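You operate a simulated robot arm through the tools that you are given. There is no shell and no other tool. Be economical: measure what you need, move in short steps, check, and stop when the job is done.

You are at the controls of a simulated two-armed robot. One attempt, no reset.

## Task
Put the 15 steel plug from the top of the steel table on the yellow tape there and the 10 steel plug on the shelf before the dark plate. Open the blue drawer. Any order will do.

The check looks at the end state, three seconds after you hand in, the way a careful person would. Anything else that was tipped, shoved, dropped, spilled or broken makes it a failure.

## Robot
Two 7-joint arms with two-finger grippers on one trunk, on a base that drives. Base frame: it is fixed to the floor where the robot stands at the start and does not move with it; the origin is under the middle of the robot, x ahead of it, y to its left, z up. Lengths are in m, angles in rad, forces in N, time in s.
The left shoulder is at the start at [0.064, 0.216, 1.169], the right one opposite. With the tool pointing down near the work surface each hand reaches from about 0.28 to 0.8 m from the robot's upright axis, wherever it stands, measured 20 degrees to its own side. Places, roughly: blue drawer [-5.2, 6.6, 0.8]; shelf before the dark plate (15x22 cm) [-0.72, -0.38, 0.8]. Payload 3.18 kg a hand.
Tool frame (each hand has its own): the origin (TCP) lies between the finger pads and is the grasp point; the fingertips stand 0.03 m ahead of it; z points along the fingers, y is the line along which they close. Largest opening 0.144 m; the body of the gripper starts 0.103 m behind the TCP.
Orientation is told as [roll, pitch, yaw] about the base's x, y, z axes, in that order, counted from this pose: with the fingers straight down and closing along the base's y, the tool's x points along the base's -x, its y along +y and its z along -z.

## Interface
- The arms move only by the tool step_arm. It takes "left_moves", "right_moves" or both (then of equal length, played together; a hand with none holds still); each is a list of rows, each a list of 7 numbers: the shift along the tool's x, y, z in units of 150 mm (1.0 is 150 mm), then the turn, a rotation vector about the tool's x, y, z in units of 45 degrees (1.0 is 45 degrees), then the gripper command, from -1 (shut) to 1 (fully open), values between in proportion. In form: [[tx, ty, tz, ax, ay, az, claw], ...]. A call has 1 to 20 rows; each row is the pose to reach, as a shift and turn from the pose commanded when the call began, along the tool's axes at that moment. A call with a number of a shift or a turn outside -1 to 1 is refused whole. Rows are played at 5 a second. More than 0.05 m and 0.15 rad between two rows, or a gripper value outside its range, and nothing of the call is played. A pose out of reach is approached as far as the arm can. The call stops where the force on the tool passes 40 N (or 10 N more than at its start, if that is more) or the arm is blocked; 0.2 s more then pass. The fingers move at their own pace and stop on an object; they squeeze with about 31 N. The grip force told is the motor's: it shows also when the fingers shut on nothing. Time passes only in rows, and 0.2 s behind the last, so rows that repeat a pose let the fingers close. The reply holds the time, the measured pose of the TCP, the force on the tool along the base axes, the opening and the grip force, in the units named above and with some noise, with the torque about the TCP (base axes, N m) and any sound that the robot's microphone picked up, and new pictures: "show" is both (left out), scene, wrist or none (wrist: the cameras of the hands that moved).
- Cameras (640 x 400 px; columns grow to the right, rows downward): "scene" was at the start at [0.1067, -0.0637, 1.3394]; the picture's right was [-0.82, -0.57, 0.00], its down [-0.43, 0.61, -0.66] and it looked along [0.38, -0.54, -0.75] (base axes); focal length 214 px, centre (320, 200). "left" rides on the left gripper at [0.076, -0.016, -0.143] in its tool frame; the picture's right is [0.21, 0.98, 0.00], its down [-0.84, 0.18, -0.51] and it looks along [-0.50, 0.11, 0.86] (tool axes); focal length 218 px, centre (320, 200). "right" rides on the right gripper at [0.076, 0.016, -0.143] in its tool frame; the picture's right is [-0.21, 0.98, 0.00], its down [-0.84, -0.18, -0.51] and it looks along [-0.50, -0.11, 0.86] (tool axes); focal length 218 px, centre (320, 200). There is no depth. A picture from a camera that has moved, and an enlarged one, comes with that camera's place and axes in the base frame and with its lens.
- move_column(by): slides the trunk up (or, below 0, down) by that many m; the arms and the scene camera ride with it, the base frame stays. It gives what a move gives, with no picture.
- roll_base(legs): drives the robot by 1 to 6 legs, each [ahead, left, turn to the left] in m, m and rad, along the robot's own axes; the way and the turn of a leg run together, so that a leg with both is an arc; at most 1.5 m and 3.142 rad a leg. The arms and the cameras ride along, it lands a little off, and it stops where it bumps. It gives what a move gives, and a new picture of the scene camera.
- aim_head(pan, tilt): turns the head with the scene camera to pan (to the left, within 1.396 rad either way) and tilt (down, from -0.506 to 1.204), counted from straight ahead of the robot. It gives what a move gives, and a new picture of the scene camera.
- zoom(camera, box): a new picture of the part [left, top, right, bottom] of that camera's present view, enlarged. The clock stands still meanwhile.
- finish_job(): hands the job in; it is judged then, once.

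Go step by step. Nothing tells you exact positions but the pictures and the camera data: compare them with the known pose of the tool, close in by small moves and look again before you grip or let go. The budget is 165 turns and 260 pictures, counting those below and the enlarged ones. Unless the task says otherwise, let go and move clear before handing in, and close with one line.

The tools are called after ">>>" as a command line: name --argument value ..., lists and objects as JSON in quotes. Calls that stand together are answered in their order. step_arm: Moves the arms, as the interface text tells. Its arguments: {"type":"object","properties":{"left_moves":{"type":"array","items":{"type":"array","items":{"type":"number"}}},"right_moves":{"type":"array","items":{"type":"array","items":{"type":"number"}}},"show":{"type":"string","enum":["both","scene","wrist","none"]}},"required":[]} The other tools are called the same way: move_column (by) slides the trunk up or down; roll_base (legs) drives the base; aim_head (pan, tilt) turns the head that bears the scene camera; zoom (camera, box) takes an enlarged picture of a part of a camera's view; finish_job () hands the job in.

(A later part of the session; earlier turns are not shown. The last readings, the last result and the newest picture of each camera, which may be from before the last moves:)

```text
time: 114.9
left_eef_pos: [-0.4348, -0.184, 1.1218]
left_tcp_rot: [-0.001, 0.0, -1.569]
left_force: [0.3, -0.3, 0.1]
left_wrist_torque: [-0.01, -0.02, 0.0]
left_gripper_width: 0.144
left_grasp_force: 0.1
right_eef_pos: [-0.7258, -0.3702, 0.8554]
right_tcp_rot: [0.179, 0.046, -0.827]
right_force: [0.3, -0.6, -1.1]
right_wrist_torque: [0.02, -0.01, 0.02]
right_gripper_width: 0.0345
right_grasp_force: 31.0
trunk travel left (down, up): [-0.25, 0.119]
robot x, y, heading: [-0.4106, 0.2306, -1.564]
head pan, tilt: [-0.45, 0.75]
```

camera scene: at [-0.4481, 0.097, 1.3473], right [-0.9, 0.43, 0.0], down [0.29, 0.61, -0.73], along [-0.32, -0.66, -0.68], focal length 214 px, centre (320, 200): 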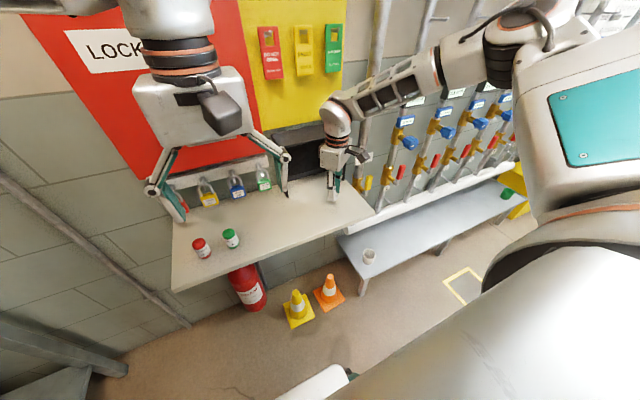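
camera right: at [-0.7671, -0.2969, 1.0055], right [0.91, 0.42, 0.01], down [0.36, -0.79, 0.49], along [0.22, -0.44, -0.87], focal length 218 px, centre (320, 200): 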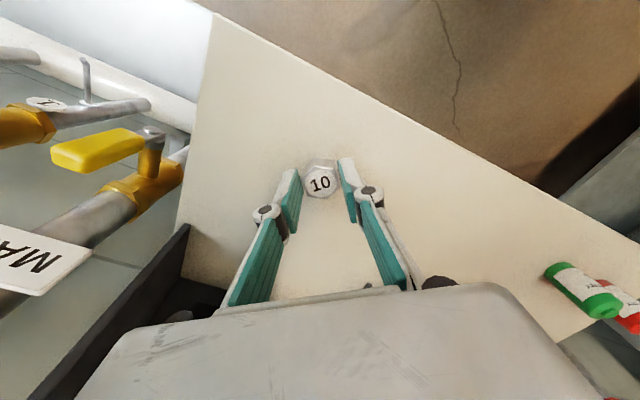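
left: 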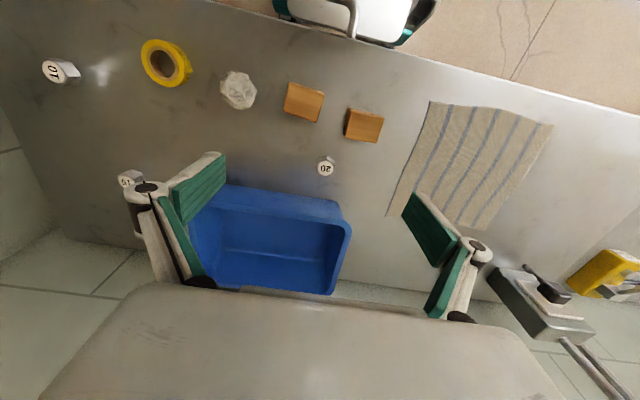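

>>> step_arm --right_moves '[[-0.0005, -0.0018, 0.01, 0, 0, 0, -1], [-0.001, -0.0036, 0.02, 0, 0, 0, -1], [-0.001, -0.0036, 0.02, 0, 0, 0, -1]]' --show "none"

```text
time: 115.7
left_eef_pos: [-0.4349, -0.1841, 1.1228]
left_tcp_rot: [-0.001, -0.002, -1.568]
left_force: [-0.9, 0.7, 0.1]
left_wrist_torque: [0.01, 0.01, 0.0]
left_gripper_width: 0.1441
left_grasp_force: 0.0
right_eef_pos: [-0.7258, -0.3696, 0.8558]
right_tcp_rot: [0.176, 0.042, -0.827]
right_force: [-3.3, -1.9, 15.6]
right_wrist_torque: [-0.12, 0.11, 0.01]
right_gripper_width: 0.0344
right_grasp_force: 31.1
trunk travel left (down, up): [-0.25, 0.119]
robot x, y, heading: [-0.4144, 0.2336, -1.562]
head pan, tilt: [-0.45, 0.75]
```

Contact at 16 N. I'll relieve it to near zero, then release in fine steps.

>>> step_arm --right_moves '[[0.0006, 0.002, -0.011, 0, 0, 0, -1], [0.0006, 0.002, -0.011, 0, 0, 0, -1], [0.0006, 0.002, -0.011, 0, 0, 0, -0.522], [0.0006, 0.002, -0.011, 0, 0, 0, -0.515], [0.0006, 0.002, -0.011, 0, 0, 0, -0.51], [0.0006, 0.002, -0.011, 0, 0, 0, -0.505], [0.0006, 0.002, -0.011, 0, 0, 0, -0.5], [0.0006, 0.002, -0.011, 0, 0, 0, -0.49], [0.0006, 0.002, -0.011, 0, 0, 0, -0.48], [0.0006, 0.002, -0.011, 0, 0, 0, -0.465], [0.0006, 0.002, -0.011, 0, 0, 0, -0.45]]' --show "none"

>>> zoom --camera "right" --box '[292, 150, 348, 205]'

```text
time: 118.1
left_eef_pos: [-0.4339, -0.1849, 1.1212]
left_tcp_rot: [0.001, -0.001, -1.567]
left_force: [-0.5, 0.4, 0.6]
left_wrist_torque: [0.01, 0.0, -0.04]
left_gripper_width: 0.1439
left_grasp_force: 0.1
right_eef_pos: [-0.7259, -0.3692, 0.8553]
right_tcp_rot: [0.18, 0.046, -0.825]
right_force: [-0.1, -0.4, 1.2]
right_wrist_torque: [-0.01, 0.01, -0.02]
right_gripper_width: 0.04
right_grasp_force: 0.1
trunk travel left (down, up): [-0.25, 0.119]
robot x, y, heading: [-0.416, 0.2342, -1.571]
head pan, tilt: [-0.45, 0.75]
```

```text
7.27 times, centred on (320, 178) of right
camera zoom: at [-0.7798, -0.326, 1.0015], right [0.85, 0.49, 0.16], down [0.39, -0.82, 0.43], along [0.35, -0.3, -0.89], focal length 1587 px, centre (320, 364)
```

zoom: 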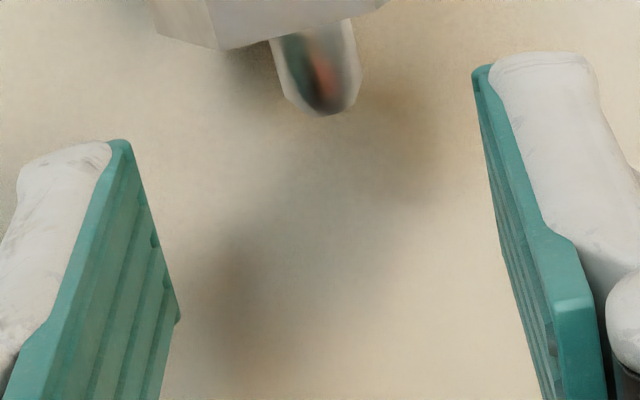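

The plug fell out on its side towards the front. Looking where it is.

>>> zoom --camera "scene" --box '[300, 160, 380, 240]'

>>> zoom --camera "right" --box '[220, 80, 420, 220]'

```text
5.00 times, centred on (340, 200) of scene
camera zoom: at [-0.4481, 0.0969, 1.3472], right [-0.9, 0.43, 0.0], down [0.29, 0.61, -0.73], along [-0.32, -0.66, -0.68], focal length 1072 px, centre (220, 200)
```

zoom: 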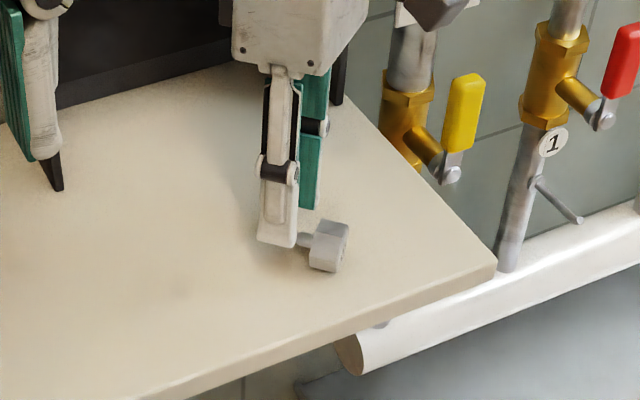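

```text
2.86 times, centred on (320, 150) of right
camera zoom: at [-0.7798, -0.326, 1.0015], right [0.85, 0.49, 0.16], down [0.39, -0.82, 0.43], along [0.35, -0.3, -0.89], focal length 624 px, centre (320, 343)
```

zoom: 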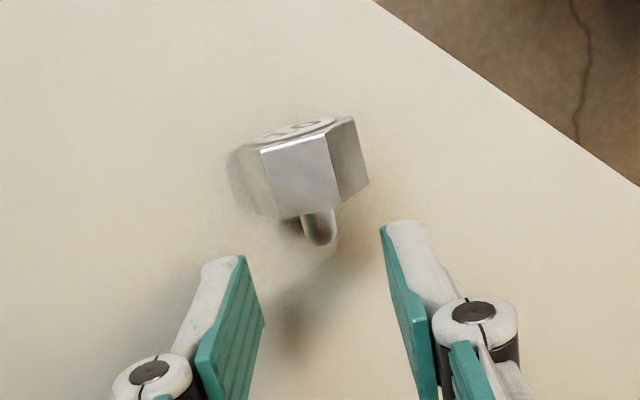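

The plug has a thin, round-ended stem, so it will not stand alone. It lies stably on the shelf at about (-0.746,-0.346), within the area before the dark plate, so I'll leave it there. Now I'll withdraw the hand upwards.

>>> step_arm --right_moves '[[0, 0, -0.15, 0, 0, 0, -0.45], [0, 0, -0.35, 0, 0, 0, -0.45], [0, 0, -0.6, 0.08, -0.02, 0, -0.45], [0, 0, -0.85, 0.16, -0.04, 0, -0.45], [0, 0, -1, 0.22, -0.06, 0, -0.45]]' --show "none"

>>> zoom --camera "scene" --box '[270, 150, 390, 250]'

```text
time: 119.3
left_eef_pos: [-0.434, -0.1842, 1.1216]
left_tcp_rot: [0.003, 0.0, -1.565]
left_force: [0.9, 0.0, 0.4]
left_wrist_torque: [-0.04, 0.04, -0.02]
left_gripper_width: 0.144
left_grasp_force: 0.1
right_eef_pos: [-0.7385, -0.3941, 1.002]
right_tcp_rot: [0.007, 0.0, -0.831]
right_force: [0.4, -0.5, -0.4]
right_wrist_torque: [-0.04, 0.01, -0.01]
right_gripper_width: 0.0395
right_grasp_force: 0.2
trunk travel left (down, up): [-0.25, 0.119]
robot x, y, heading: [-0.4129, 0.2319, -1.571]
head pan, tilt: [-0.45, 0.75]
```

```text
4.00 times, centred on (330, 200) of scene
camera zoom: at [-0.4479, 0.0975, 1.3473], right [-0.9, 0.43, 0.0], down [0.29, 0.61, -0.73], along [-0.32, -0.66, -0.68], focal length 858 px, centre (280, 200)
```

zoom: 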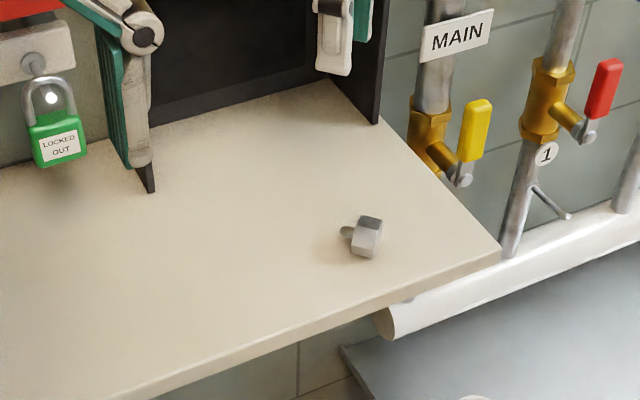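

Done there. Now to the drawer: I'll back off and turn towards (-5.2, 6.6).

>>> roll_base --legs '[[-0.6, 0, 0], [0, 0, -1.2], [0, 0, -1.24]]'

>>> aim_head --pan 0 --tilt 0.25

```text
time: 128.7
left_eef_pos: [-0.6723, 1.1592, 1.1225]
left_tcp_rot: [-0.001, 0.0, 2.287]
left_force: [0.1, -0.1, -1.1]
left_wrist_torque: [-0.01, -0.03, -0.05]
left_gripper_width: 0.144
left_grasp_force: 0.0
right_eef_pos: [-0.5797, 1.5164, 1.0018]
right_tcp_rot: [0.007, 0.0, 3.027]
right_force: [0.2, -0.4, 0.3]
right_wrist_torque: [0.01, 0.01, 0.0]
right_gripper_width: 0.0396
right_grasp_force: 0.0
trunk travel left (down, up): [-0.25, 0.119]
robot x, y, heading: [-0.4167, 0.8285, 2.283]
head pan, tilt: [-0.45, 0.75]
camera scene: at [-0.4774, 0.9553, 1.3472], right [0.96, 0.26, 0.0], down [0.18, -0.66, -0.73], along [-0.19, 0.71, -0.68], focal length 214 px, centre (320, 200)
```

scene: 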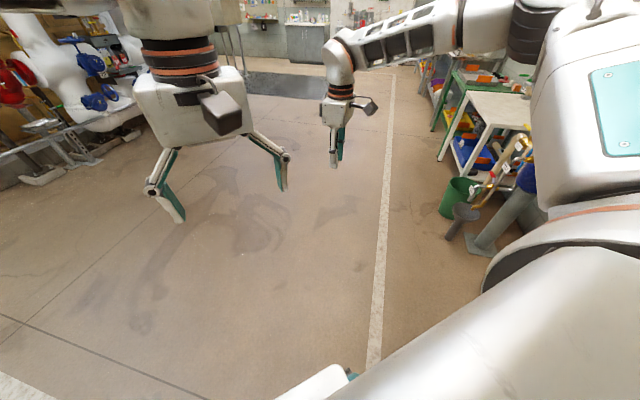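

```text
time: 129.6
left_eef_pos: [-0.6718, 1.159, 1.1213]
left_tcp_rot: [-0.001, -0.001, 2.288]
left_force: [-0.4, -0.4, 0.7]
left_wrist_torque: [-0.02, 0.01, 0.02]
left_gripper_width: 0.144
left_grasp_force: 0.1
right_eef_pos: [-0.5791, 1.5155, 1.0027]
right_tcp_rot: [0.006, -0.001, 3.025]
right_force: [0.4, 0.0, 0.4]
right_wrist_torque: [0.04, -0.02, -0.03]
right_gripper_width: 0.0398
right_grasp_force: 0.0
trunk travel left (down, up): [-0.25, 0.119]
robot x, y, heading: [-0.416, 0.8292, 2.287]
head pan, tilt: [0.0, 0.25]
camera scene: at [-0.5171, 0.9458, 1.3922], right [0.75, 0.66, 0.0], down [0.16, -0.19, -0.97], along [-0.64, 0.73, -0.25], focal length 214 px, centre (320, 200)
```

scene: 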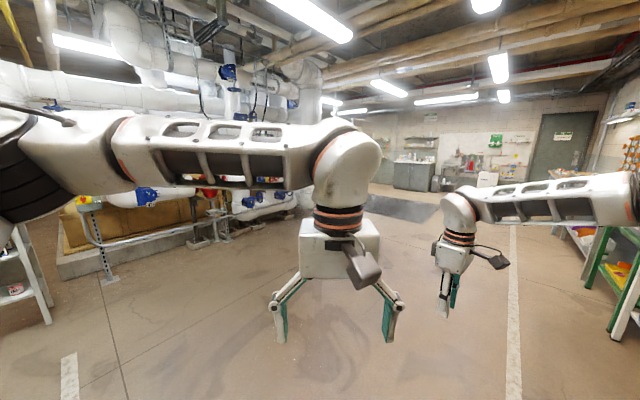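

The goal lies straight ahead, behind my left arm in view. I'll drive ahead in stages.

>>> roll_base --legs '[[1.5, 0, -0.15], [1.0, 0, 0]]'

>>> aim_head --pan 0.25 --tilt 0.2

```text
time: 142.0
left_eef_pos: [-2.0227, 3.2968, 1.1213]
left_tcp_rot: [0.0, 0.001, 2.109]
left_force: [-0.6, 0.2, -0.8]
left_wrist_torque: [-0.03, -0.02, 0.04]
left_gripper_width: 0.144
left_grasp_force: 0.0
right_eef_pos: [-1.8658, 3.6312, 1.0015]
right_tcp_rot: [0.007, 0.0, 2.844]
right_force: [-0.1, 0.6, -0.2]
right_wrist_torque: [-0.02, -0.03, 0.0]
right_gripper_width: 0.0396
right_grasp_force: 0.2
trunk travel left (down, up): [-0.25, 0.119]
robot x, y, heading: [-1.8306, 2.9233, 2.109]
head pan, tilt: [0.0, 0.25]
camera scene: at [-1.9077, 3.0598, 1.3923], right [0.86, 0.51, 0.0], down [0.13, -0.21, -0.97], along [-0.49, 0.83, -0.25], focal length 214 px, centre (320, 200)
```

scene: 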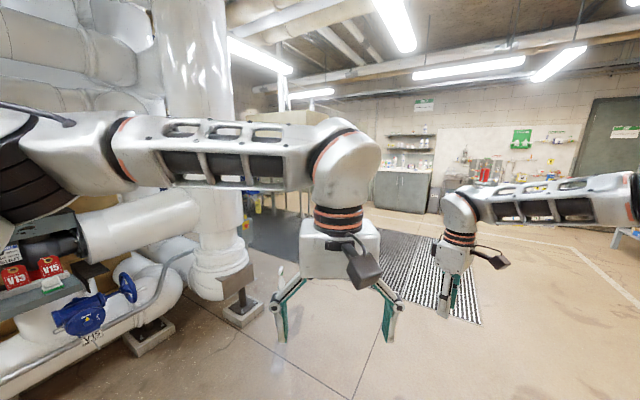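

```text
time: 142.8
left_eef_pos: [-2.0211, 3.2979, 1.1228]
left_tcp_rot: [0.001, -0.001, 2.107]
left_force: [-0.3, 0.5, 0.0]
left_wrist_torque: [-0.01, 0.0, -0.03]
left_gripper_width: 0.1438
left_grasp_force: 0.1
right_eef_pos: [-1.8665, 3.6316, 1.0022]
right_tcp_rot: [0.008, -0.001, 2.846]
right_force: [-0.2, 0.1, -0.2]
right_wrist_torque: [0.01, 0.01, -0.01]
right_gripper_width: 0.0395
right_grasp_force: 0.1
trunk travel left (down, up): [-0.25, 0.119]
robot x, y, heading: [-1.8265, 2.9265, 2.105]
head pan, tilt: [0.25, 0.201]
camera scene: at [-1.9256, 3.0451, 1.3969], right [0.71, 0.71, 0.0], down [0.14, -0.14, -0.98], along [-0.69, 0.69, -0.2], focal length 214 px, centre (320, 200)
```

scene: 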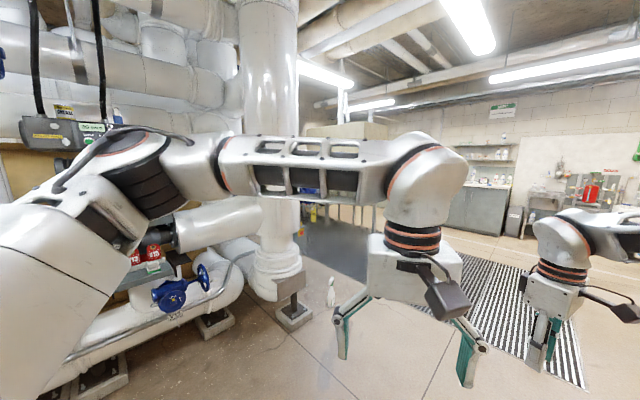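

There is a pipe column on the left and a small object on the floor near (-3.3,4.55). I'll pass to the right of both.

>>> roll_base --legs '[[0, 0, -0.18], [1.3, 0, 0], [0.8, 0, 0], [0, 0, 0.5]]'

>>> aim_head --pan 0.6 --tilt 0.2

```text
time: 155.3
left_eef_pos: [-2.8756, 5.1741, 1.1205]
left_tcp_rot: [0.0, -0.001, 2.46]
left_force: [-0.4, -0.3, 0.3]
left_wrist_torque: [0.0, -0.02, -0.01]
left_gripper_width: 0.1442
left_grasp_force: 0.0
right_eef_pos: [-2.8442, 5.5425, 1.0024]
right_tcp_rot: [0.006, 0.0, -3.086]
right_force: [0.6, 0.1, 0.9]
right_wrist_torque: [0.01, -0.01, -0.01]
right_gripper_width: 0.0397
right_grasp_force: 0.1
trunk travel left (down, up): [-0.25, 0.119]
robot x, y, heading: [-2.5659, 4.8914, 2.462]
head pan, tilt: [0.25, 0.201]
camera scene: at [-2.6981, 4.9717, 1.3969], right [0.42, 0.91, 0.0], down [0.18, -0.08, -0.98], along [-0.89, 0.41, -0.2], focal length 214 px, centre (320, 200)
```

scene: 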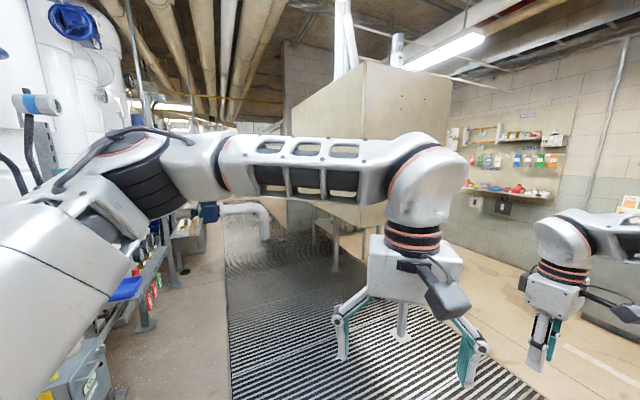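

```text
time: 156.2
left_eef_pos: [-2.8759, 5.1752, 1.1209]
left_tcp_rot: [-0.001, -0.002, 2.461]
left_force: [0.0, -0.8, 0.6]
left_wrist_torque: [0.03, 0.0, -0.01]
left_gripper_width: 0.1441
left_grasp_force: 0.2
right_eef_pos: [-2.8427, 5.5432, 1.0025]
right_tcp_rot: [0.007, 0.001, -3.085]
right_force: [0.0, -1.5, 0.6]
right_wrist_torque: [0.0, -0.02, -0.02]
right_gripper_width: 0.0395
right_grasp_force: 0.0
trunk travel left (down, up): [-0.25, 0.119]
robot x, y, heading: [-2.5664, 4.8907, 2.463]
head pan, tilt: [0.6, 0.201]
camera scene: at [-2.706, 4.9406, 1.3969], right [0.08, 1.0, 0.0], down [0.2, -0.02, -0.98], along [-0.98, 0.08, -0.2], focal length 214 px, centre (320, 200)
```

scene: 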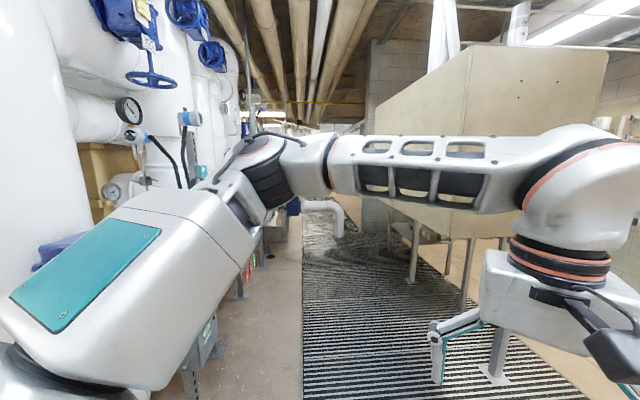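

A tank on legs at about x -3.8…-4.9, y ≥ 6.1 blocks the direct view. I'll drive down the corridor at y ≈ 5.1 and look for the drawer beyond it.

>>> roll_base --legs '[[0, 0, 0.68], [1.4, -0.15, 0]]'

>>> aim_head --pan -0.7 --tilt 0.3

```text
time: 165.1
left_eef_pos: [-4.4015, 5.0323, 1.1221]
left_tcp_rot: [0.001, 0.0, -3.12]
left_force: [-0.6, -0.1, 0.4]
left_wrist_torque: [0.01, 0.01, 0.01]
left_gripper_width: 0.1441
left_grasp_force: 0.1
right_eef_pos: [-4.6156, 5.3332, 1.0025]
right_tcp_rot: [0.008, -0.001, -2.382]
right_force: [-1.2, 0.0, 0.0]
right_wrist_torque: [0.03, 0.01, 0.01]
right_gripper_width: 0.0392
right_grasp_force: 0.0
trunk travel left (down, up): [-0.25, 0.119]
robot x, y, heading: [-3.9822, 5.0227, -3.119]
head pan, tilt: [0.6, 0.201]
camera scene: at [-4.1202, 4.964, 1.3969], right [-0.58, 0.81, 0.0], down [0.16, 0.12, -0.98], along [-0.8, -0.57, -0.2], focal length 214 px, centre (320, 200)
```

scene: 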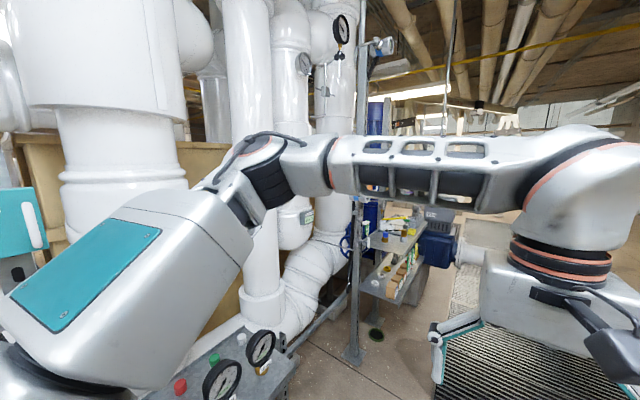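

```text
time: 166.6
left_eef_pos: [-4.4004, 5.0336, 1.1217]
left_tcp_rot: [0.0, 0.0, -3.117]
left_force: [-0.1, 0.0, -0.2]
left_wrist_torque: [-0.03, -0.02, -0.02]
left_gripper_width: 0.1442
left_grasp_force: 0.1
right_eef_pos: [-4.6156, 5.3336, 1.0017]
right_tcp_rot: [0.008, 0.001, -2.382]
right_force: [0.2, -0.4, 0.0]
right_wrist_torque: [0.01, 0.01, -0.02]
right_gripper_width: 0.0396
right_grasp_force: 0.2
trunk travel left (down, up): [-0.25, 0.119]
robot x, y, heading: [-3.9797, 5.0197, -3.118]
head pan, tilt: [-0.7, 0.3]
camera scene: at [-4.117, 5.0768, 1.3876], right [0.63, 0.78, 0.0], down [0.23, -0.19, -0.96], along [-0.74, 0.6, -0.3], focal length 214 px, centre (320, 200)
```

scene: 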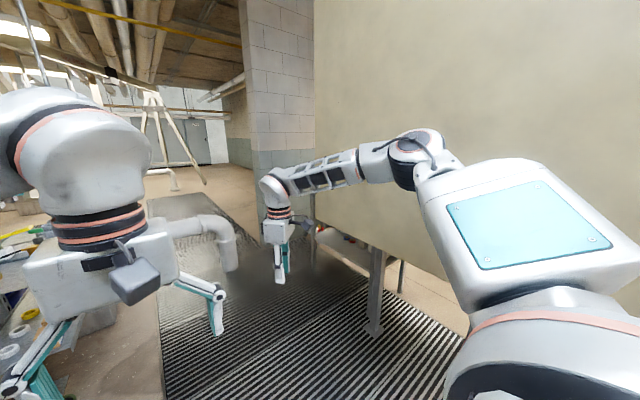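

The spot is hidden behind the tank's far end. I'll go further along to see around it.

>>> roll_base --legs '[[1.1, 0, 0]]'

>>> aim_head --pan -1.2 --tilt 0.3

```text
time: 172.1
left_eef_pos: [-5.4916, 5.0116, 1.122]
left_tcp_rot: [-0.001, 0.0, -3.12]
left_force: [0.1, 1.1, 0.6]
left_wrist_torque: [-0.02, -0.03, 0.03]
left_gripper_width: 0.1438
left_grasp_force: 0.0
right_eef_pos: [-5.7046, 5.3109, 1.0011]
right_tcp_rot: [0.006, 0.0, -2.382]
right_force: [0.4, -0.2, -0.1]
right_wrist_torque: [0.0, -0.04, 0.04]
right_gripper_width: 0.0395
right_grasp_force: 0.0
trunk travel left (down, up): [-0.25, 0.119]
robot x, y, heading: [-5.0778, 4.9988, -3.114]
head pan, tilt: [-0.7, 0.3]
camera scene: at [-5.2066, 5.0539, 1.3876], right [0.63, 0.78, 0.0], down [0.23, -0.19, -0.96], along [-0.74, 0.6, -0.3], focal length 214 px, centre (320, 200)
```

scene: 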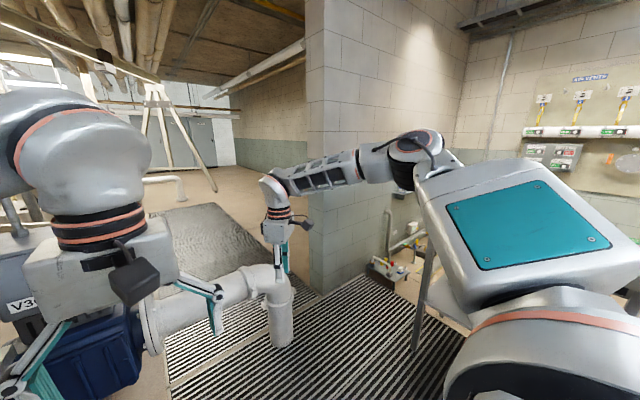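

```text
time: 173.1
left_eef_pos: [-5.4911, 5.0104, 1.1221]
left_tcp_rot: [0.0, 0.001, -3.122]
left_force: [0.5, 0.2, -0.8]
left_wrist_torque: [-0.01, 0.01, -0.03]
left_gripper_width: 0.1444
left_grasp_force: 0.0
right_eef_pos: [-5.7051, 5.3115, 1.002]
right_tcp_rot: [0.007, -0.001, -2.382]
right_force: [-0.9, -0.4, -0.6]
right_wrist_torque: [-0.01, -0.01, 0.01]
right_gripper_width: 0.0395
right_grasp_force: 0.1
trunk travel left (down, up): [-0.25, 0.119]
robot x, y, heading: [-5.0734, 4.9959, -3.123]
head pan, tilt: [-1.201, 0.3]
camera scene: at [-5.1694, 5.0815, 1.3876], right [0.92, 0.38, 0.0], down [0.11, -0.27, -0.96], along [-0.36, 0.88, -0.3], focal length 214 px, centre (320, 200)
```

scene: 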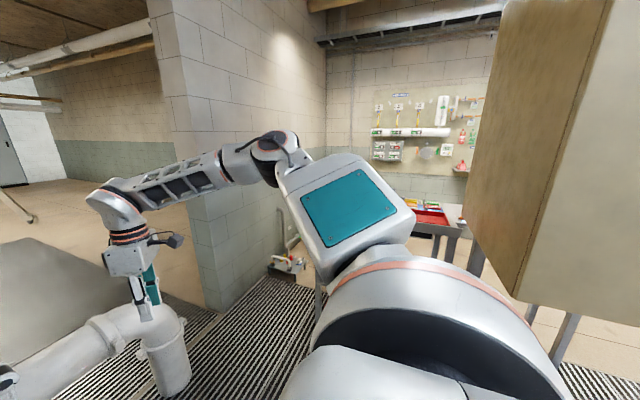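

A bench with a red tray is in the bay beyond the tank; the drawer should be there. I'll turn to face +y.

>>> roll_base --legs '[[0, 0, -1.59]]'

>>> aim_head --pan -0.1 --tilt 0.5

```text
time: 176.6
left_eef_pos: [-5.1535, 5.4041, 1.1238]
left_tcp_rot: [-0.006, -0.001, 1.798]
left_force: [-0.8, -0.9, -0.2]
left_wrist_torque: [0.05, -0.05, -0.01]
left_gripper_width: 0.1441
left_grasp_force: 0.1
right_eef_pos: [-4.942, 5.661, 1.0092]
right_tcp_rot: [0.004, -0.012, 2.638]
right_force: [-0.2, 0.7, -0.1]
right_wrist_torque: [-0.06, 0.04, 0.01]
right_gripper_width: 0.0395
right_grasp_force: 0.0
trunk travel left (down, up): [-0.25, 0.119]
robot x, y, heading: [-5.0761, 4.9938, 1.798]
head pan, tilt: [-1.201, 0.3]
stopped in leg 1: the force on the tool passed its limit at 156 N (the readings are from after the stop); the commanded pose is now the measured one
camera scene: at [-5.0209, 5.1032, 1.3885], right [0.56, -0.83, 0.0], down [-0.24, -0.16, -0.96], along [0.79, 0.54, -0.29], focal length 214 px, centre (320, 200)
```

scene: 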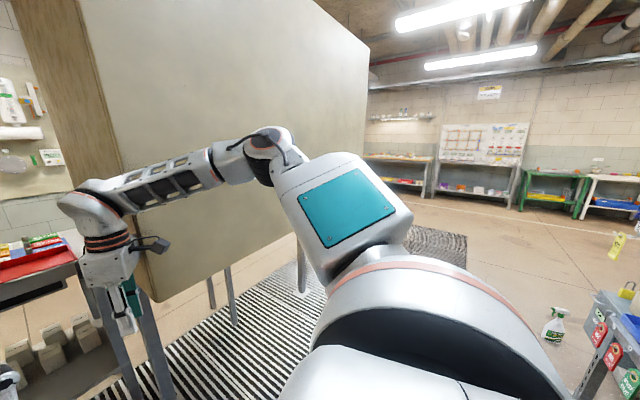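

```text
time: 177.9
left_eef_pos: [-5.1556, 5.4043, 1.1226]
left_tcp_rot: [-0.009, -0.002, 1.795]
left_force: [0.4, -0.3, -0.4]
left_wrist_torque: [0.01, -0.03, -0.01]
left_gripper_width: 0.1439
left_grasp_force: 0.0
right_eef_pos: [-4.9409, 5.6631, 1.0088]
right_tcp_rot: [0.004, -0.011, 2.634]
right_force: [-0.4, 0.1, 0.2]
right_wrist_torque: [0.03, 0.01, 0.02]
right_gripper_width: 0.0394
right_grasp_force: 0.0
trunk travel left (down, up): [-0.25, 0.119]
robot x, y, heading: [-5.075, 4.9995, 1.795]
head pan, tilt: [-0.099, 0.499]
camera scene: at [-5.1113, 5.1413, 1.3695], right [0.99, 0.12, 0.01], down [0.07, -0.47, -0.88], along [-0.1, 0.87, -0.48], focal length 214 px, centre (320, 200)
```

scene: 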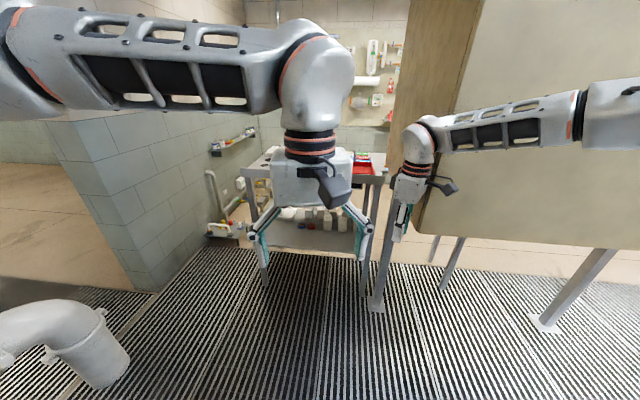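

My right hand bumped the tank's corner during the turn; it stopped there and the tank looks unmoved. I'll turn back a touch, shift left, then face the bench squarely.

>>> roll_base --legs '[[0, 0, 0.15], [-0.1, 0.35, 0], [0, 0, -0.37]]'

>>> zoom --camera "scene" --box '[200, 120, 420, 300]'

```text
time: 180.3
left_eef_pos: [-5.255, 5.3547, 1.1213]
left_tcp_rot: [-0.001, 0.0, 1.942]
left_force: [0.1, -0.5, -0.6]
left_wrist_torque: [0.01, 0.0, 0.01]
left_gripper_width: 0.1441
left_grasp_force: 0.0
right_eef_pos: [-5.0819, 5.6449, 1.0054]
right_tcp_rot: [0.01, -0.016, 2.78]
right_force: [-0.8, 0.2, 0.9]
right_wrist_torque: [0.02, 0.0, 0.0]
right_gripper_width: 0.0397
right_grasp_force: 0.1
trunk travel left (down, up): [-0.25, 0.119]
robot x, y, heading: [-5.1253, 4.9589, 1.942]
head pan, tilt: [-0.099, 0.499]
stopped in leg 2: the robot was blocked; the commanded pose is now the measured one
camera scene: at [-5.1718, 5.1038, 1.3693], right [0.96, 0.27, 0.0], down [0.13, -0.46, -0.88], along [-0.24, 0.85, -0.48], focal length 214 px, centre (320, 200)
```

scene: 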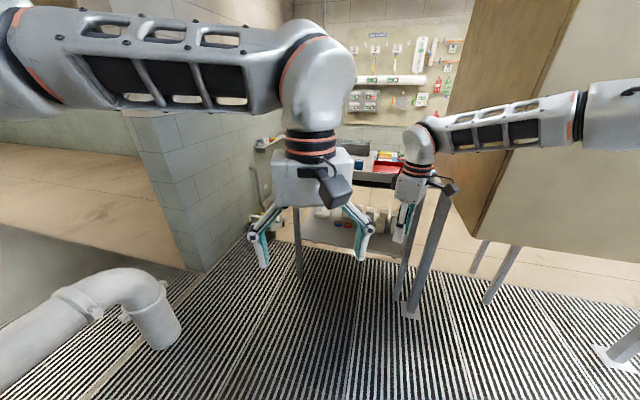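

```text
2.22 times, centred on (310, 210) of scene
camera zoom: at [-5.1718, 5.1038, 1.3693], right [0.96, 0.27, 0.0], down [0.13, -0.46, -0.88], along [-0.24, 0.85, -0.48], focal length 477 px, centre (342, 178)
```

zoom: 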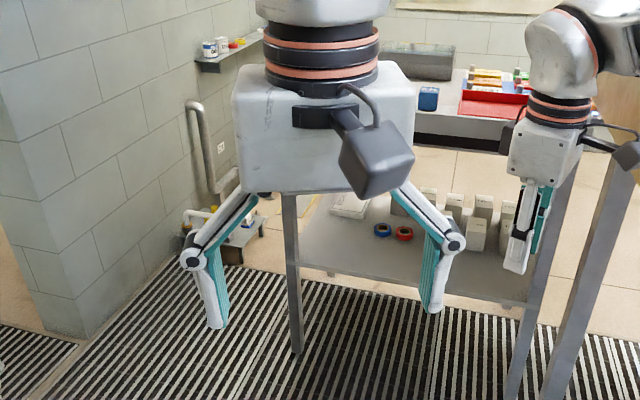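

Something behind blocks me, so I'll stay here and instead pull the right hand in so that it clears the tank, then advance.

>>> step_arm --right_moves '[[0.16, 0.17, 0, 0, 0, 0, -0.45], [0.31, 0.34, 0, 0, 0, 0, -0.45], [0.47, 0.52, 0, 0, 0, 0, -0.45], [0.62, 0.69, 0, 0, 0, 0, -0.45]]' --show "none"

>>> step_arm --right_moves '[[0.16, 0.17, 0, 0, 0, 0, -0.45], [0.31, 0.34, 0, 0, 0, 0, -0.45], [0.47, 0.52, 0, 0, 0, 0, -0.45], [0.55, 0.6, 0, 0, 0, 0, -0.45]]' --show "none"

>>> roll_base --legs '[[0.15, 0.1, 0], [0, 0, -0.37]]'

```text
time: 181.3
left_eef_pos: [-5.2549, 5.3564, 1.1224]
left_tcp_rot: [0.0, -0.001, 1.946]
left_force: [0.8, 0.4, 0.1]
left_wrist_torque: [-0.01, 0.0, 0.02]
left_gripper_width: 0.1439
left_grasp_force: 0.0
right_eef_pos: [-5.0303, 5.5156, 1.0032]
right_tcp_rot: [0.011, -0.015, 2.779]
right_force: [0.7, 1.0, 0.8]
right_wrist_torque: [-0.01, 0.0, -0.02]
right_gripper_width: 0.0396
right_grasp_force: 0.0
trunk travel left (down, up): [-0.25, 0.119]
robot x, y, heading: [-5.1236, 4.9558, 1.941]
head pan, tilt: [-0.099, 0.499]
```

```text
time: 182.3
left_eef_pos: [-5.2554, 5.3566, 1.121]
left_tcp_rot: [0.0, 0.001, 1.944]
left_force: [-0.2, -0.1, 0.0]
left_wrist_torque: [-0.06, -0.01, 0.05]
left_gripper_width: 0.144
left_grasp_force: 0.2
right_eef_pos: [-4.986, 5.3999, 1.0051]
right_tcp_rot: [0.01, -0.013, 2.78]
right_force: [0.2, 0.0, 0.6]
right_wrist_torque: [0.01, -0.01, -0.02]
right_gripper_width: 0.0396
right_grasp_force: 0.0
trunk travel left (down, up): [-0.25, 0.119]
robot x, y, heading: [-5.1233, 4.9573, 1.946]
head pan, tilt: [-0.099, 0.499]
```

```text
time: 183.7
left_eef_pos: [-5.2946, 5.4336, 1.1209]
left_tcp_rot: [0.002, 0.002, 1.957]
left_force: [-0.5, -0.3, -0.2]
left_wrist_torque: [-0.05, -0.02, -0.02]
left_gripper_width: 0.1436
left_grasp_force: 0.1
right_eef_pos: [-5.0266, 5.482, 1.0037]
right_tcp_rot: [0.013, -0.013, 2.792]
right_force: [-0.5, 0.5, -0.1]
right_wrist_torque: [-0.02, -0.01, 0.02]
right_gripper_width: 0.0397
right_grasp_force: 0.1
trunk travel left (down, up): [-0.25, 0.119]
robot x, y, heading: [-5.1579, 5.0354, 1.961]
head pan, tilt: [-0.099, 0.499]
stopped in leg 1: the robot was blocked; the commanded pose is now the measured one
camera scene: at [-5.2082, 5.1833, 1.3687], right [0.96, 0.28, 0.0], down [0.14, -0.46, -0.88], along [-0.25, 0.84, -0.48], focal length 214 px, centre (320, 200)
```

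scene: 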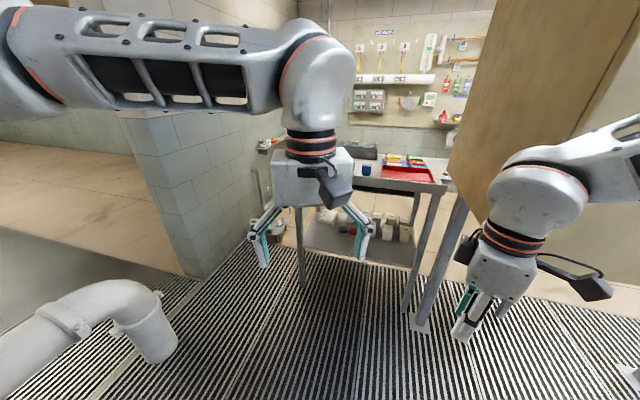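

Blocked again when moving left. I'll look left and right before moving.

>>> aim_head --pan 1.396 --tilt 0.8

>>> aim_head --pan -1.2 --tilt 0.4

```text
time: 185.3
left_eef_pos: [-5.2942, 5.4322, 1.1221]
left_tcp_rot: [0.0, -0.002, 1.956]
left_force: [0.6, -0.6, -0.2]
left_wrist_torque: [0.0, 0.04, -0.02]
left_gripper_width: 0.144
left_grasp_force: 0.0
right_eef_pos: [-5.0261, 5.4788, 1.0041]
right_tcp_rot: [0.012, -0.014, 2.792]
right_force: [0.3, -0.4, -0.1]
right_wrist_torque: [0.0, 0.01, 0.0]
right_gripper_width: 0.0396
right_grasp_force: 0.1
trunk travel left (down, up): [-0.25, 0.119]
robot x, y, heading: [-5.1601, 5.0373, 1.956]
head pan, tilt: [1.396, 0.799]
camera scene: at [-5.2605, 5.0768, 1.3432], right [-0.21, 0.98, 0.0], down [0.7, 0.15, -0.7], along [-0.68, -0.15, -0.72], focal length 214 px, centre (320, 200)
```

scene: 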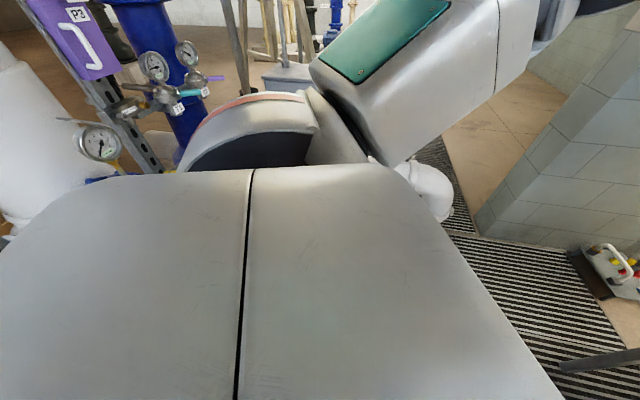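

```text
time: 187.6
left_eef_pos: [-5.2932, 5.4323, 1.1224]
left_tcp_rot: [-0.001, -0.001, 1.958]
left_force: [0.2, 0.3, 0.6]
left_wrist_torque: [0.01, -0.03, 0.02]
left_gripper_width: 0.144
left_grasp_force: 0.1
right_eef_pos: [-5.0246, 5.4794, 1.0039]
right_tcp_rot: [0.011, -0.013, 2.791]
right_force: [-0.2, 0.1, -0.2]
right_wrist_torque: [0.02, 0.03, -0.02]
right_gripper_width: 0.0398
right_grasp_force: 0.1
trunk travel left (down, up): [-0.25, 0.119]
robot x, y, heading: [-5.1584, 5.0361, 1.96]
head pan, tilt: [-1.201, 0.4]
camera scene: at [-5.1142, 5.1572, 1.3783], right [0.69, -0.73, 0.0], down [-0.28, -0.27, -0.92], along [0.67, 0.63, -0.39], focal length 214 px, centre (320, 200)
```

scene: 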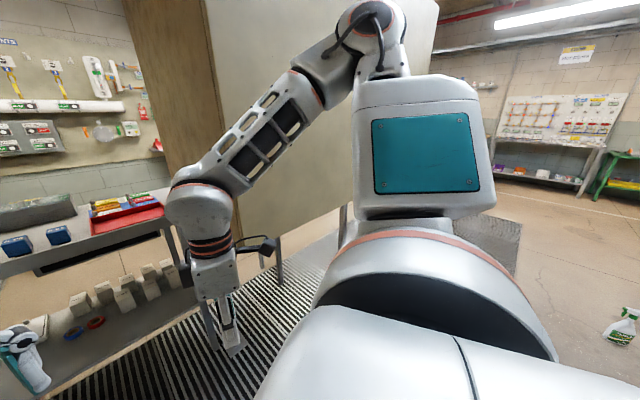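

The gauge rack is close behind my left; ahead is clear. I'll check the bench with the left wrist camera.

>>> zoom --camera "left" --box '[0, 0, 640, 400]'

>>> aim_head --pan -0.45 --tilt 0.5

```text
1.00 times, centred on (320, 200) of left (not enlarged: the box is as wide or as high as the picture)
camera zoom: at [-5.2508, 5.367, 1.2649], right [-0.83, -0.56, 0.0], down [-0.48, 0.71, 0.51], along [-0.29, 0.42, -0.86], focal length 218 px, centre (320, 200)
```

zoom: 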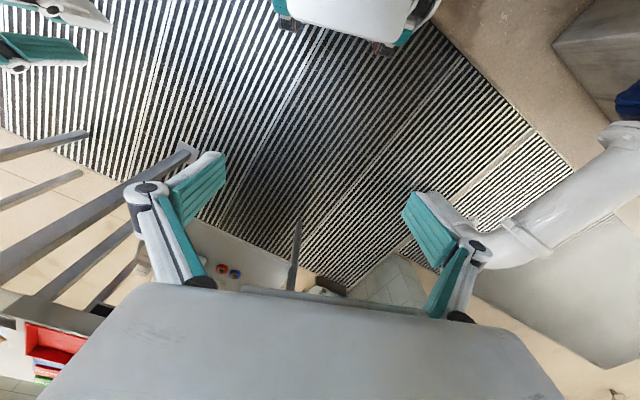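

```text
time: 188.7
left_eef_pos: [-5.2934, 5.4325, 1.1228]
left_tcp_rot: [-0.001, -0.001, 1.955]
left_force: [0.3, -0.2, 0.2]
left_wrist_torque: [0.0, -0.02, -0.03]
left_gripper_width: 0.144
left_grasp_force: 0.1
right_eef_pos: [-5.0243, 5.4796, 1.0045]
right_tcp_rot: [0.011, -0.014, 2.789]
right_force: [0.4, 0.9, -1.5]
right_wrist_torque: [0.0, 0.02, 0.0]
right_gripper_width: 0.0398
right_grasp_force: 0.0
trunk travel left (down, up): [-0.25, 0.119]
robot x, y, heading: [-5.1563, 5.0376, 1.958]
head pan, tilt: [-0.45, 0.499]
camera scene: at [-5.1757, 5.1844, 1.3692], right [1.0, -0.07, 0.0], down [-0.03, -0.48, -0.88], along [0.06, 0.88, -0.48], focal length 214 px, centre (320, 200)
```

scene: 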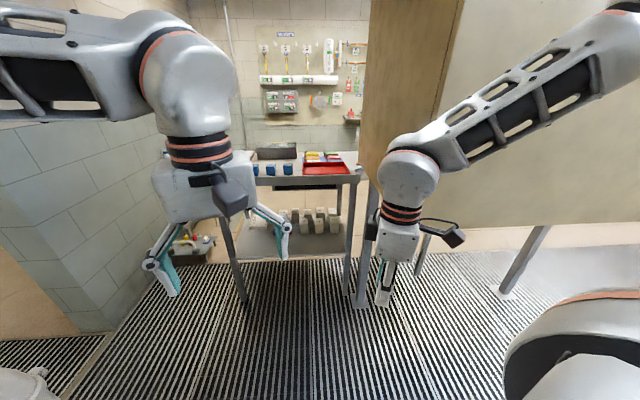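

>>> zoom --camera "scene" --box '[210, 110, 390, 270]'

```text
2.50 times, centred on (300, 190) of scene
camera zoom: at [-5.1757, 5.1844, 1.3692], right [1.0, -0.07, 0.0], down [-0.03, -0.48, -0.88], along [0.06, 0.88, -0.48], focal length 536 px, centre (370, 225)
```

zoom: 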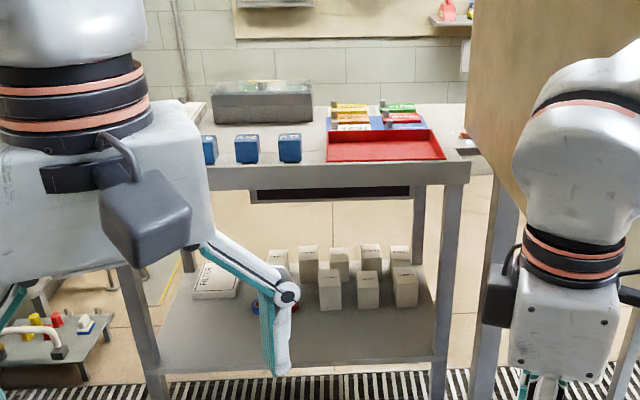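

The bench (x -5.75…-4.95, y 6.3…6.95) shows no drawer front on this side, so it must face the far side. I'll go back out of the corridor and around the tank.

>>> roll_base --legs '[[0, 0, -1.0], [0, 0, -0.93], [1.4, 0, 0], [0.9, 0, 0], [0, 0, 1.3]]'

```text
time: 189.5
left_eef_pos: [-5.2898, 5.4328, 1.1215]
left_tcp_rot: [0.003, 0.0, 1.954]
left_force: [-0.5, -0.3, -0.1]
left_wrist_torque: [0.0, 0.01, 0.01]
left_gripper_width: 0.1441
left_grasp_force: 0.1
right_eef_pos: [-5.0224, 5.4782, 1.0048]
right_tcp_rot: [0.011, -0.015, 2.786]
right_force: [0.1, 0.7, -1.0]
right_wrist_torque: [0.0, 0.01, -0.02]
right_gripper_width: 0.0395
right_grasp_force: 0.1
trunk travel left (down, up): [-0.25, 0.119]
robot x, y, heading: [-5.1563, 5.0365, 1.953]
head pan, tilt: [-0.45, 0.499]
stopped in leg 1: the robot was blocked; the commanded pose is now the measured one
camera scene: at [-5.1734, 5.1843, 1.3692], right [1.0, -0.07, 0.0], down [-0.03, -0.48, -0.88], along [0.06, 0.88, -0.48], focal length 214 px, centre (320, 200)
```

scene: 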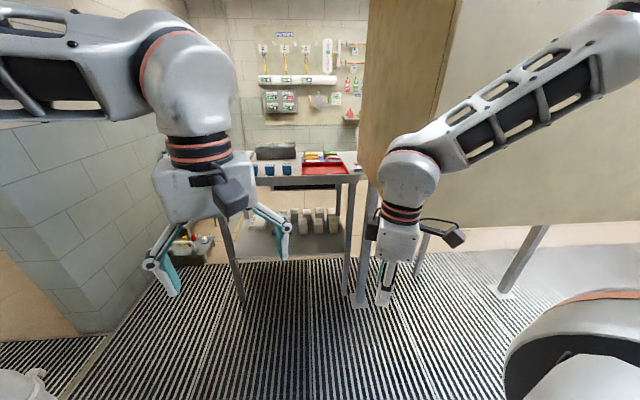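

>>> roll_base --legs '[[0.03, -0.18, 0]]'

```text
time: 191.7
left_eef_pos: [-5.132, 5.5273, 1.1218]
left_tcp_rot: [0.0, 0.001, 1.952]
left_force: [-0.7, 0.3, 0.0]
left_wrist_torque: [0.01, 0.01, 0.02]
left_gripper_width: 0.144
left_grasp_force: 0.1
right_eef_pos: [-4.863, 5.5745, 1.0044]
right_tcp_rot: [0.012, -0.013, 2.785]
right_force: [1.3, 0.5, -1.3]
right_wrist_torque: [-0.03, 0.03, 0.0]
right_gripper_width: 0.0396
right_grasp_force: 0.1
trunk travel left (down, up): [-0.25, 0.119]
robot x, y, heading: [-4.9998, 5.1334, 1.955]
head pan, tilt: [-0.45, 0.499]
camera scene: at [-5.0151, 5.2803, 1.3692], right [1.0, -0.07, 0.0], down [-0.03, -0.48, -0.88], along [0.06, 0.88, -0.48], focal length 214 px, centre (320, 200)
```

scene: 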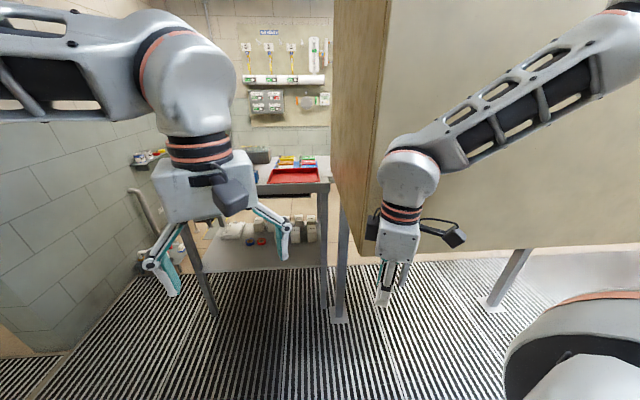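

I'm free now. I'll move slightly away from the tank, then turn right towards +x and drive out along the corridor.

>>> roll_base --legs '[[-0.13, -0.055, 0], [0, 0, -1.0], [0, 0, -0.94], [1.4, 0, 0], [0.7, 0, 0], [0, 0, 1.2]]'

```text
time: 211.1
left_eef_pos: [-2.6234, 5.5032, 1.1213]
left_tcp_rot: [0.0, 0.001, 1.248]
left_force: [-0.2, -0.9, -0.1]
left_wrist_torque: [0.0, 0.02, 0.02]
left_gripper_width: 0.1439
left_grasp_force: 0.1
right_eef_pos: [-2.3889, 5.3642, 1.0043]
right_tcp_rot: [0.009, -0.012, 2.082]
right_force: [0.4, -1.2, 0.1]
right_wrist_torque: [-0.01, 0.0, 0.0]
right_gripper_width: 0.0396
right_grasp_force: 0.1
trunk travel left (down, up): [-0.25, 0.119]
robot x, y, heading: [-2.7768, 5.1166, 1.25]
head pan, tilt: [-0.45, 0.499]
camera scene: at [-2.6948, 5.2385, 1.3692], right [0.72, -0.7, 0.0], down [-0.33, -0.34, -0.88], along [0.61, 0.63, -0.48], focal length 214 px, centre (320, 200)
```

scene: 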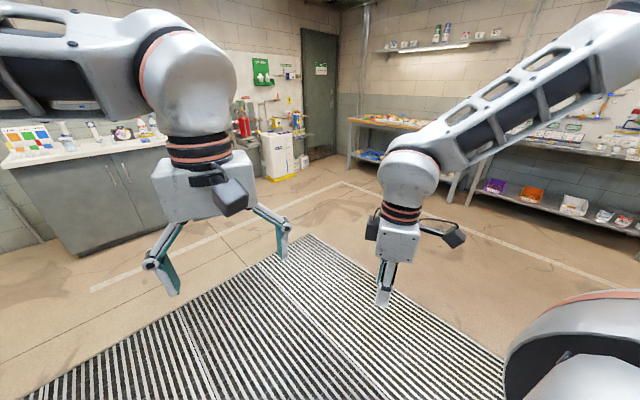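

Out of the corridor. Now I'll go +y past the tank and look back towards the bench's far side.

>>> roll_base --legs '[[0, 0, 0.32], [1.4, 0, 0], [0.5, 0, 0], [0, 0, 1.0]]'

>>> aim_head --pan 0.5 --tilt 0.4

```text
time: 224.2
left_eef_pos: [-3.0969, 7.2575, 1.1215]
left_tcp_rot: [-0.001, 0.001, 2.565]
left_force: [0.1, -0.2, -0.7]
left_wrist_torque: [0.01, -0.04, 0.02]
left_gripper_width: 0.144
left_grasp_force: 0.0
right_eef_pos: [-2.9055, 7.4487, 1.0052]
right_tcp_rot: [0.011, -0.014, -2.884]
right_force: [0.2, 0.5, -0.1]
right_wrist_torque: [-0.01, 0.0, 0.0]
right_gripper_width: 0.0397
right_grasp_force: 0.0
trunk travel left (down, up): [-0.25, 0.119]
robot x, y, heading: [-2.7608, 7.0101, 2.567]
head pan, tilt: [-0.45, 0.499]
camera scene: at [-2.8597, 7.1217, 1.3692], right [0.86, 0.52, 0.0], down [0.25, -0.41, -0.88], along [-0.46, 0.75, -0.48], focal length 214 px, centre (320, 200)
```

scene: 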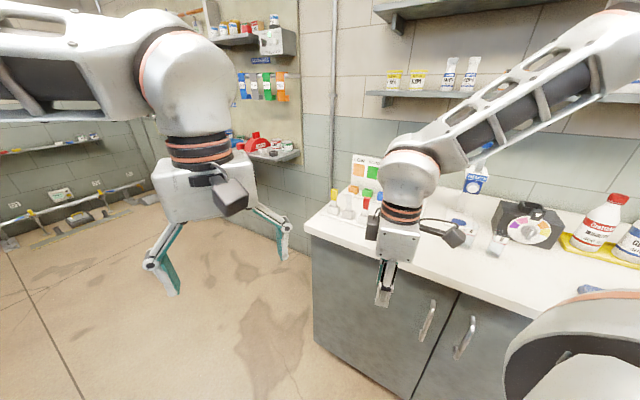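

```text
time: 225.4
left_eef_pos: [-3.0978, 7.257, 1.1218]
left_tcp_rot: [-0.001, 0.0, 2.565]
left_force: [0.2, 0.1, 0.1]
left_wrist_torque: [0.02, 0.02, -0.01]
left_gripper_width: 0.144
left_grasp_force: 0.0
right_eef_pos: [-2.906, 7.4504, 1.0049]
right_tcp_rot: [0.01, -0.011, -2.884]
right_force: [0.2, 0.8, -0.2]
right_wrist_torque: [-0.02, 0.0, 0.02]
right_gripper_width: 0.0394
right_grasp_force: 0.1
trunk travel left (down, up): [-0.25, 0.119]
robot x, y, heading: [-2.7579, 7.0062, 2.563]
head pan, tilt: [0.499, 0.4]
camera scene: at [-2.9047, 7.0512, 1.3783], right [0.08, 1.0, 0.0], down [0.39, -0.03, -0.92], along [-0.92, 0.07, -0.39], focal length 214 px, centre (320, 200)
```

scene: 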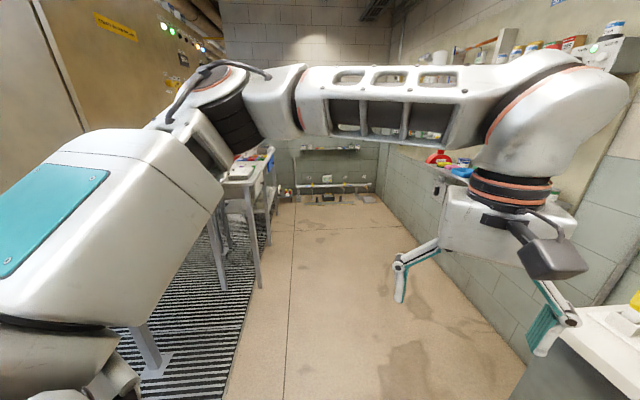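

>>> zoom --camera "scene" --box '[190, 120, 390, 300]'

```text
2.22 times, centred on (290, 210) of scene
camera zoom: at [-2.9047, 7.0512, 1.3783], right [0.08, 1.0, 0.0], down [0.39, -0.03, -0.92], along [-0.92, 0.07, -0.39], focal length 477 px, centre (387, 178)
```

zoom: 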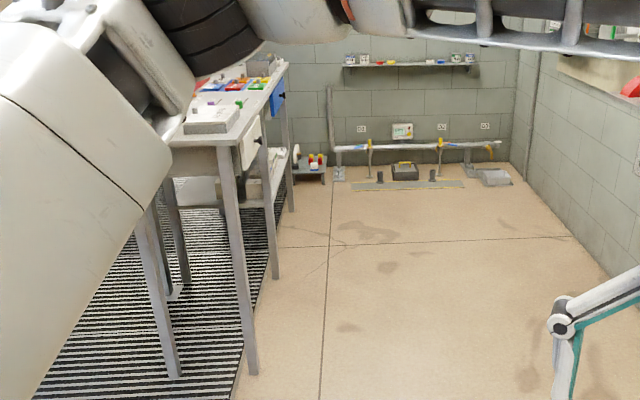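

I can see the blue drawer with a black knob at about (-5.3,6.67,0.8), facing +y. I'll drive down this passage to face it.

>>> roll_base --legs '[[0, 0, 0.58], [1.2, -0.42, 0], [0.95, 0, 0]]'

```text
time: 237.9
left_eef_pos: [-5.3149, 7.4348, 1.1218]
left_tcp_rot: [0.0, -0.001, -3.135]
left_force: [0.6, -0.8, 0.1]
left_wrist_torque: [0.01, -0.02, -0.04]
left_gripper_width: 0.144
left_grasp_force: 0.1
right_eef_pos: [-5.2595, 7.7014, 1.0041]
right_tcp_rot: [0.011, -0.012, -2.302]
right_force: [-0.8, 0.0, -0.2]
right_wrist_torque: [0.0, -0.01, 0.01]
right_gripper_width: 0.0396
right_grasp_force: 0.1
trunk travel left (down, up): [-0.25, 0.119]
robot x, y, heading: [-4.8977, 7.4126, -3.137]
head pan, tilt: [0.499, 0.4]
camera scene: at [-5.0404, 7.3688, 1.3783], right [-0.48, 0.88, 0.0], down [0.34, 0.19, -0.92], along [-0.81, -0.45, -0.39], focal length 214 px, centre (320, 200)
```

scene: 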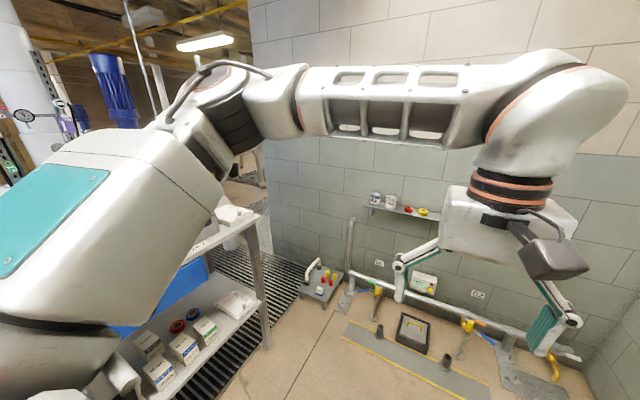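

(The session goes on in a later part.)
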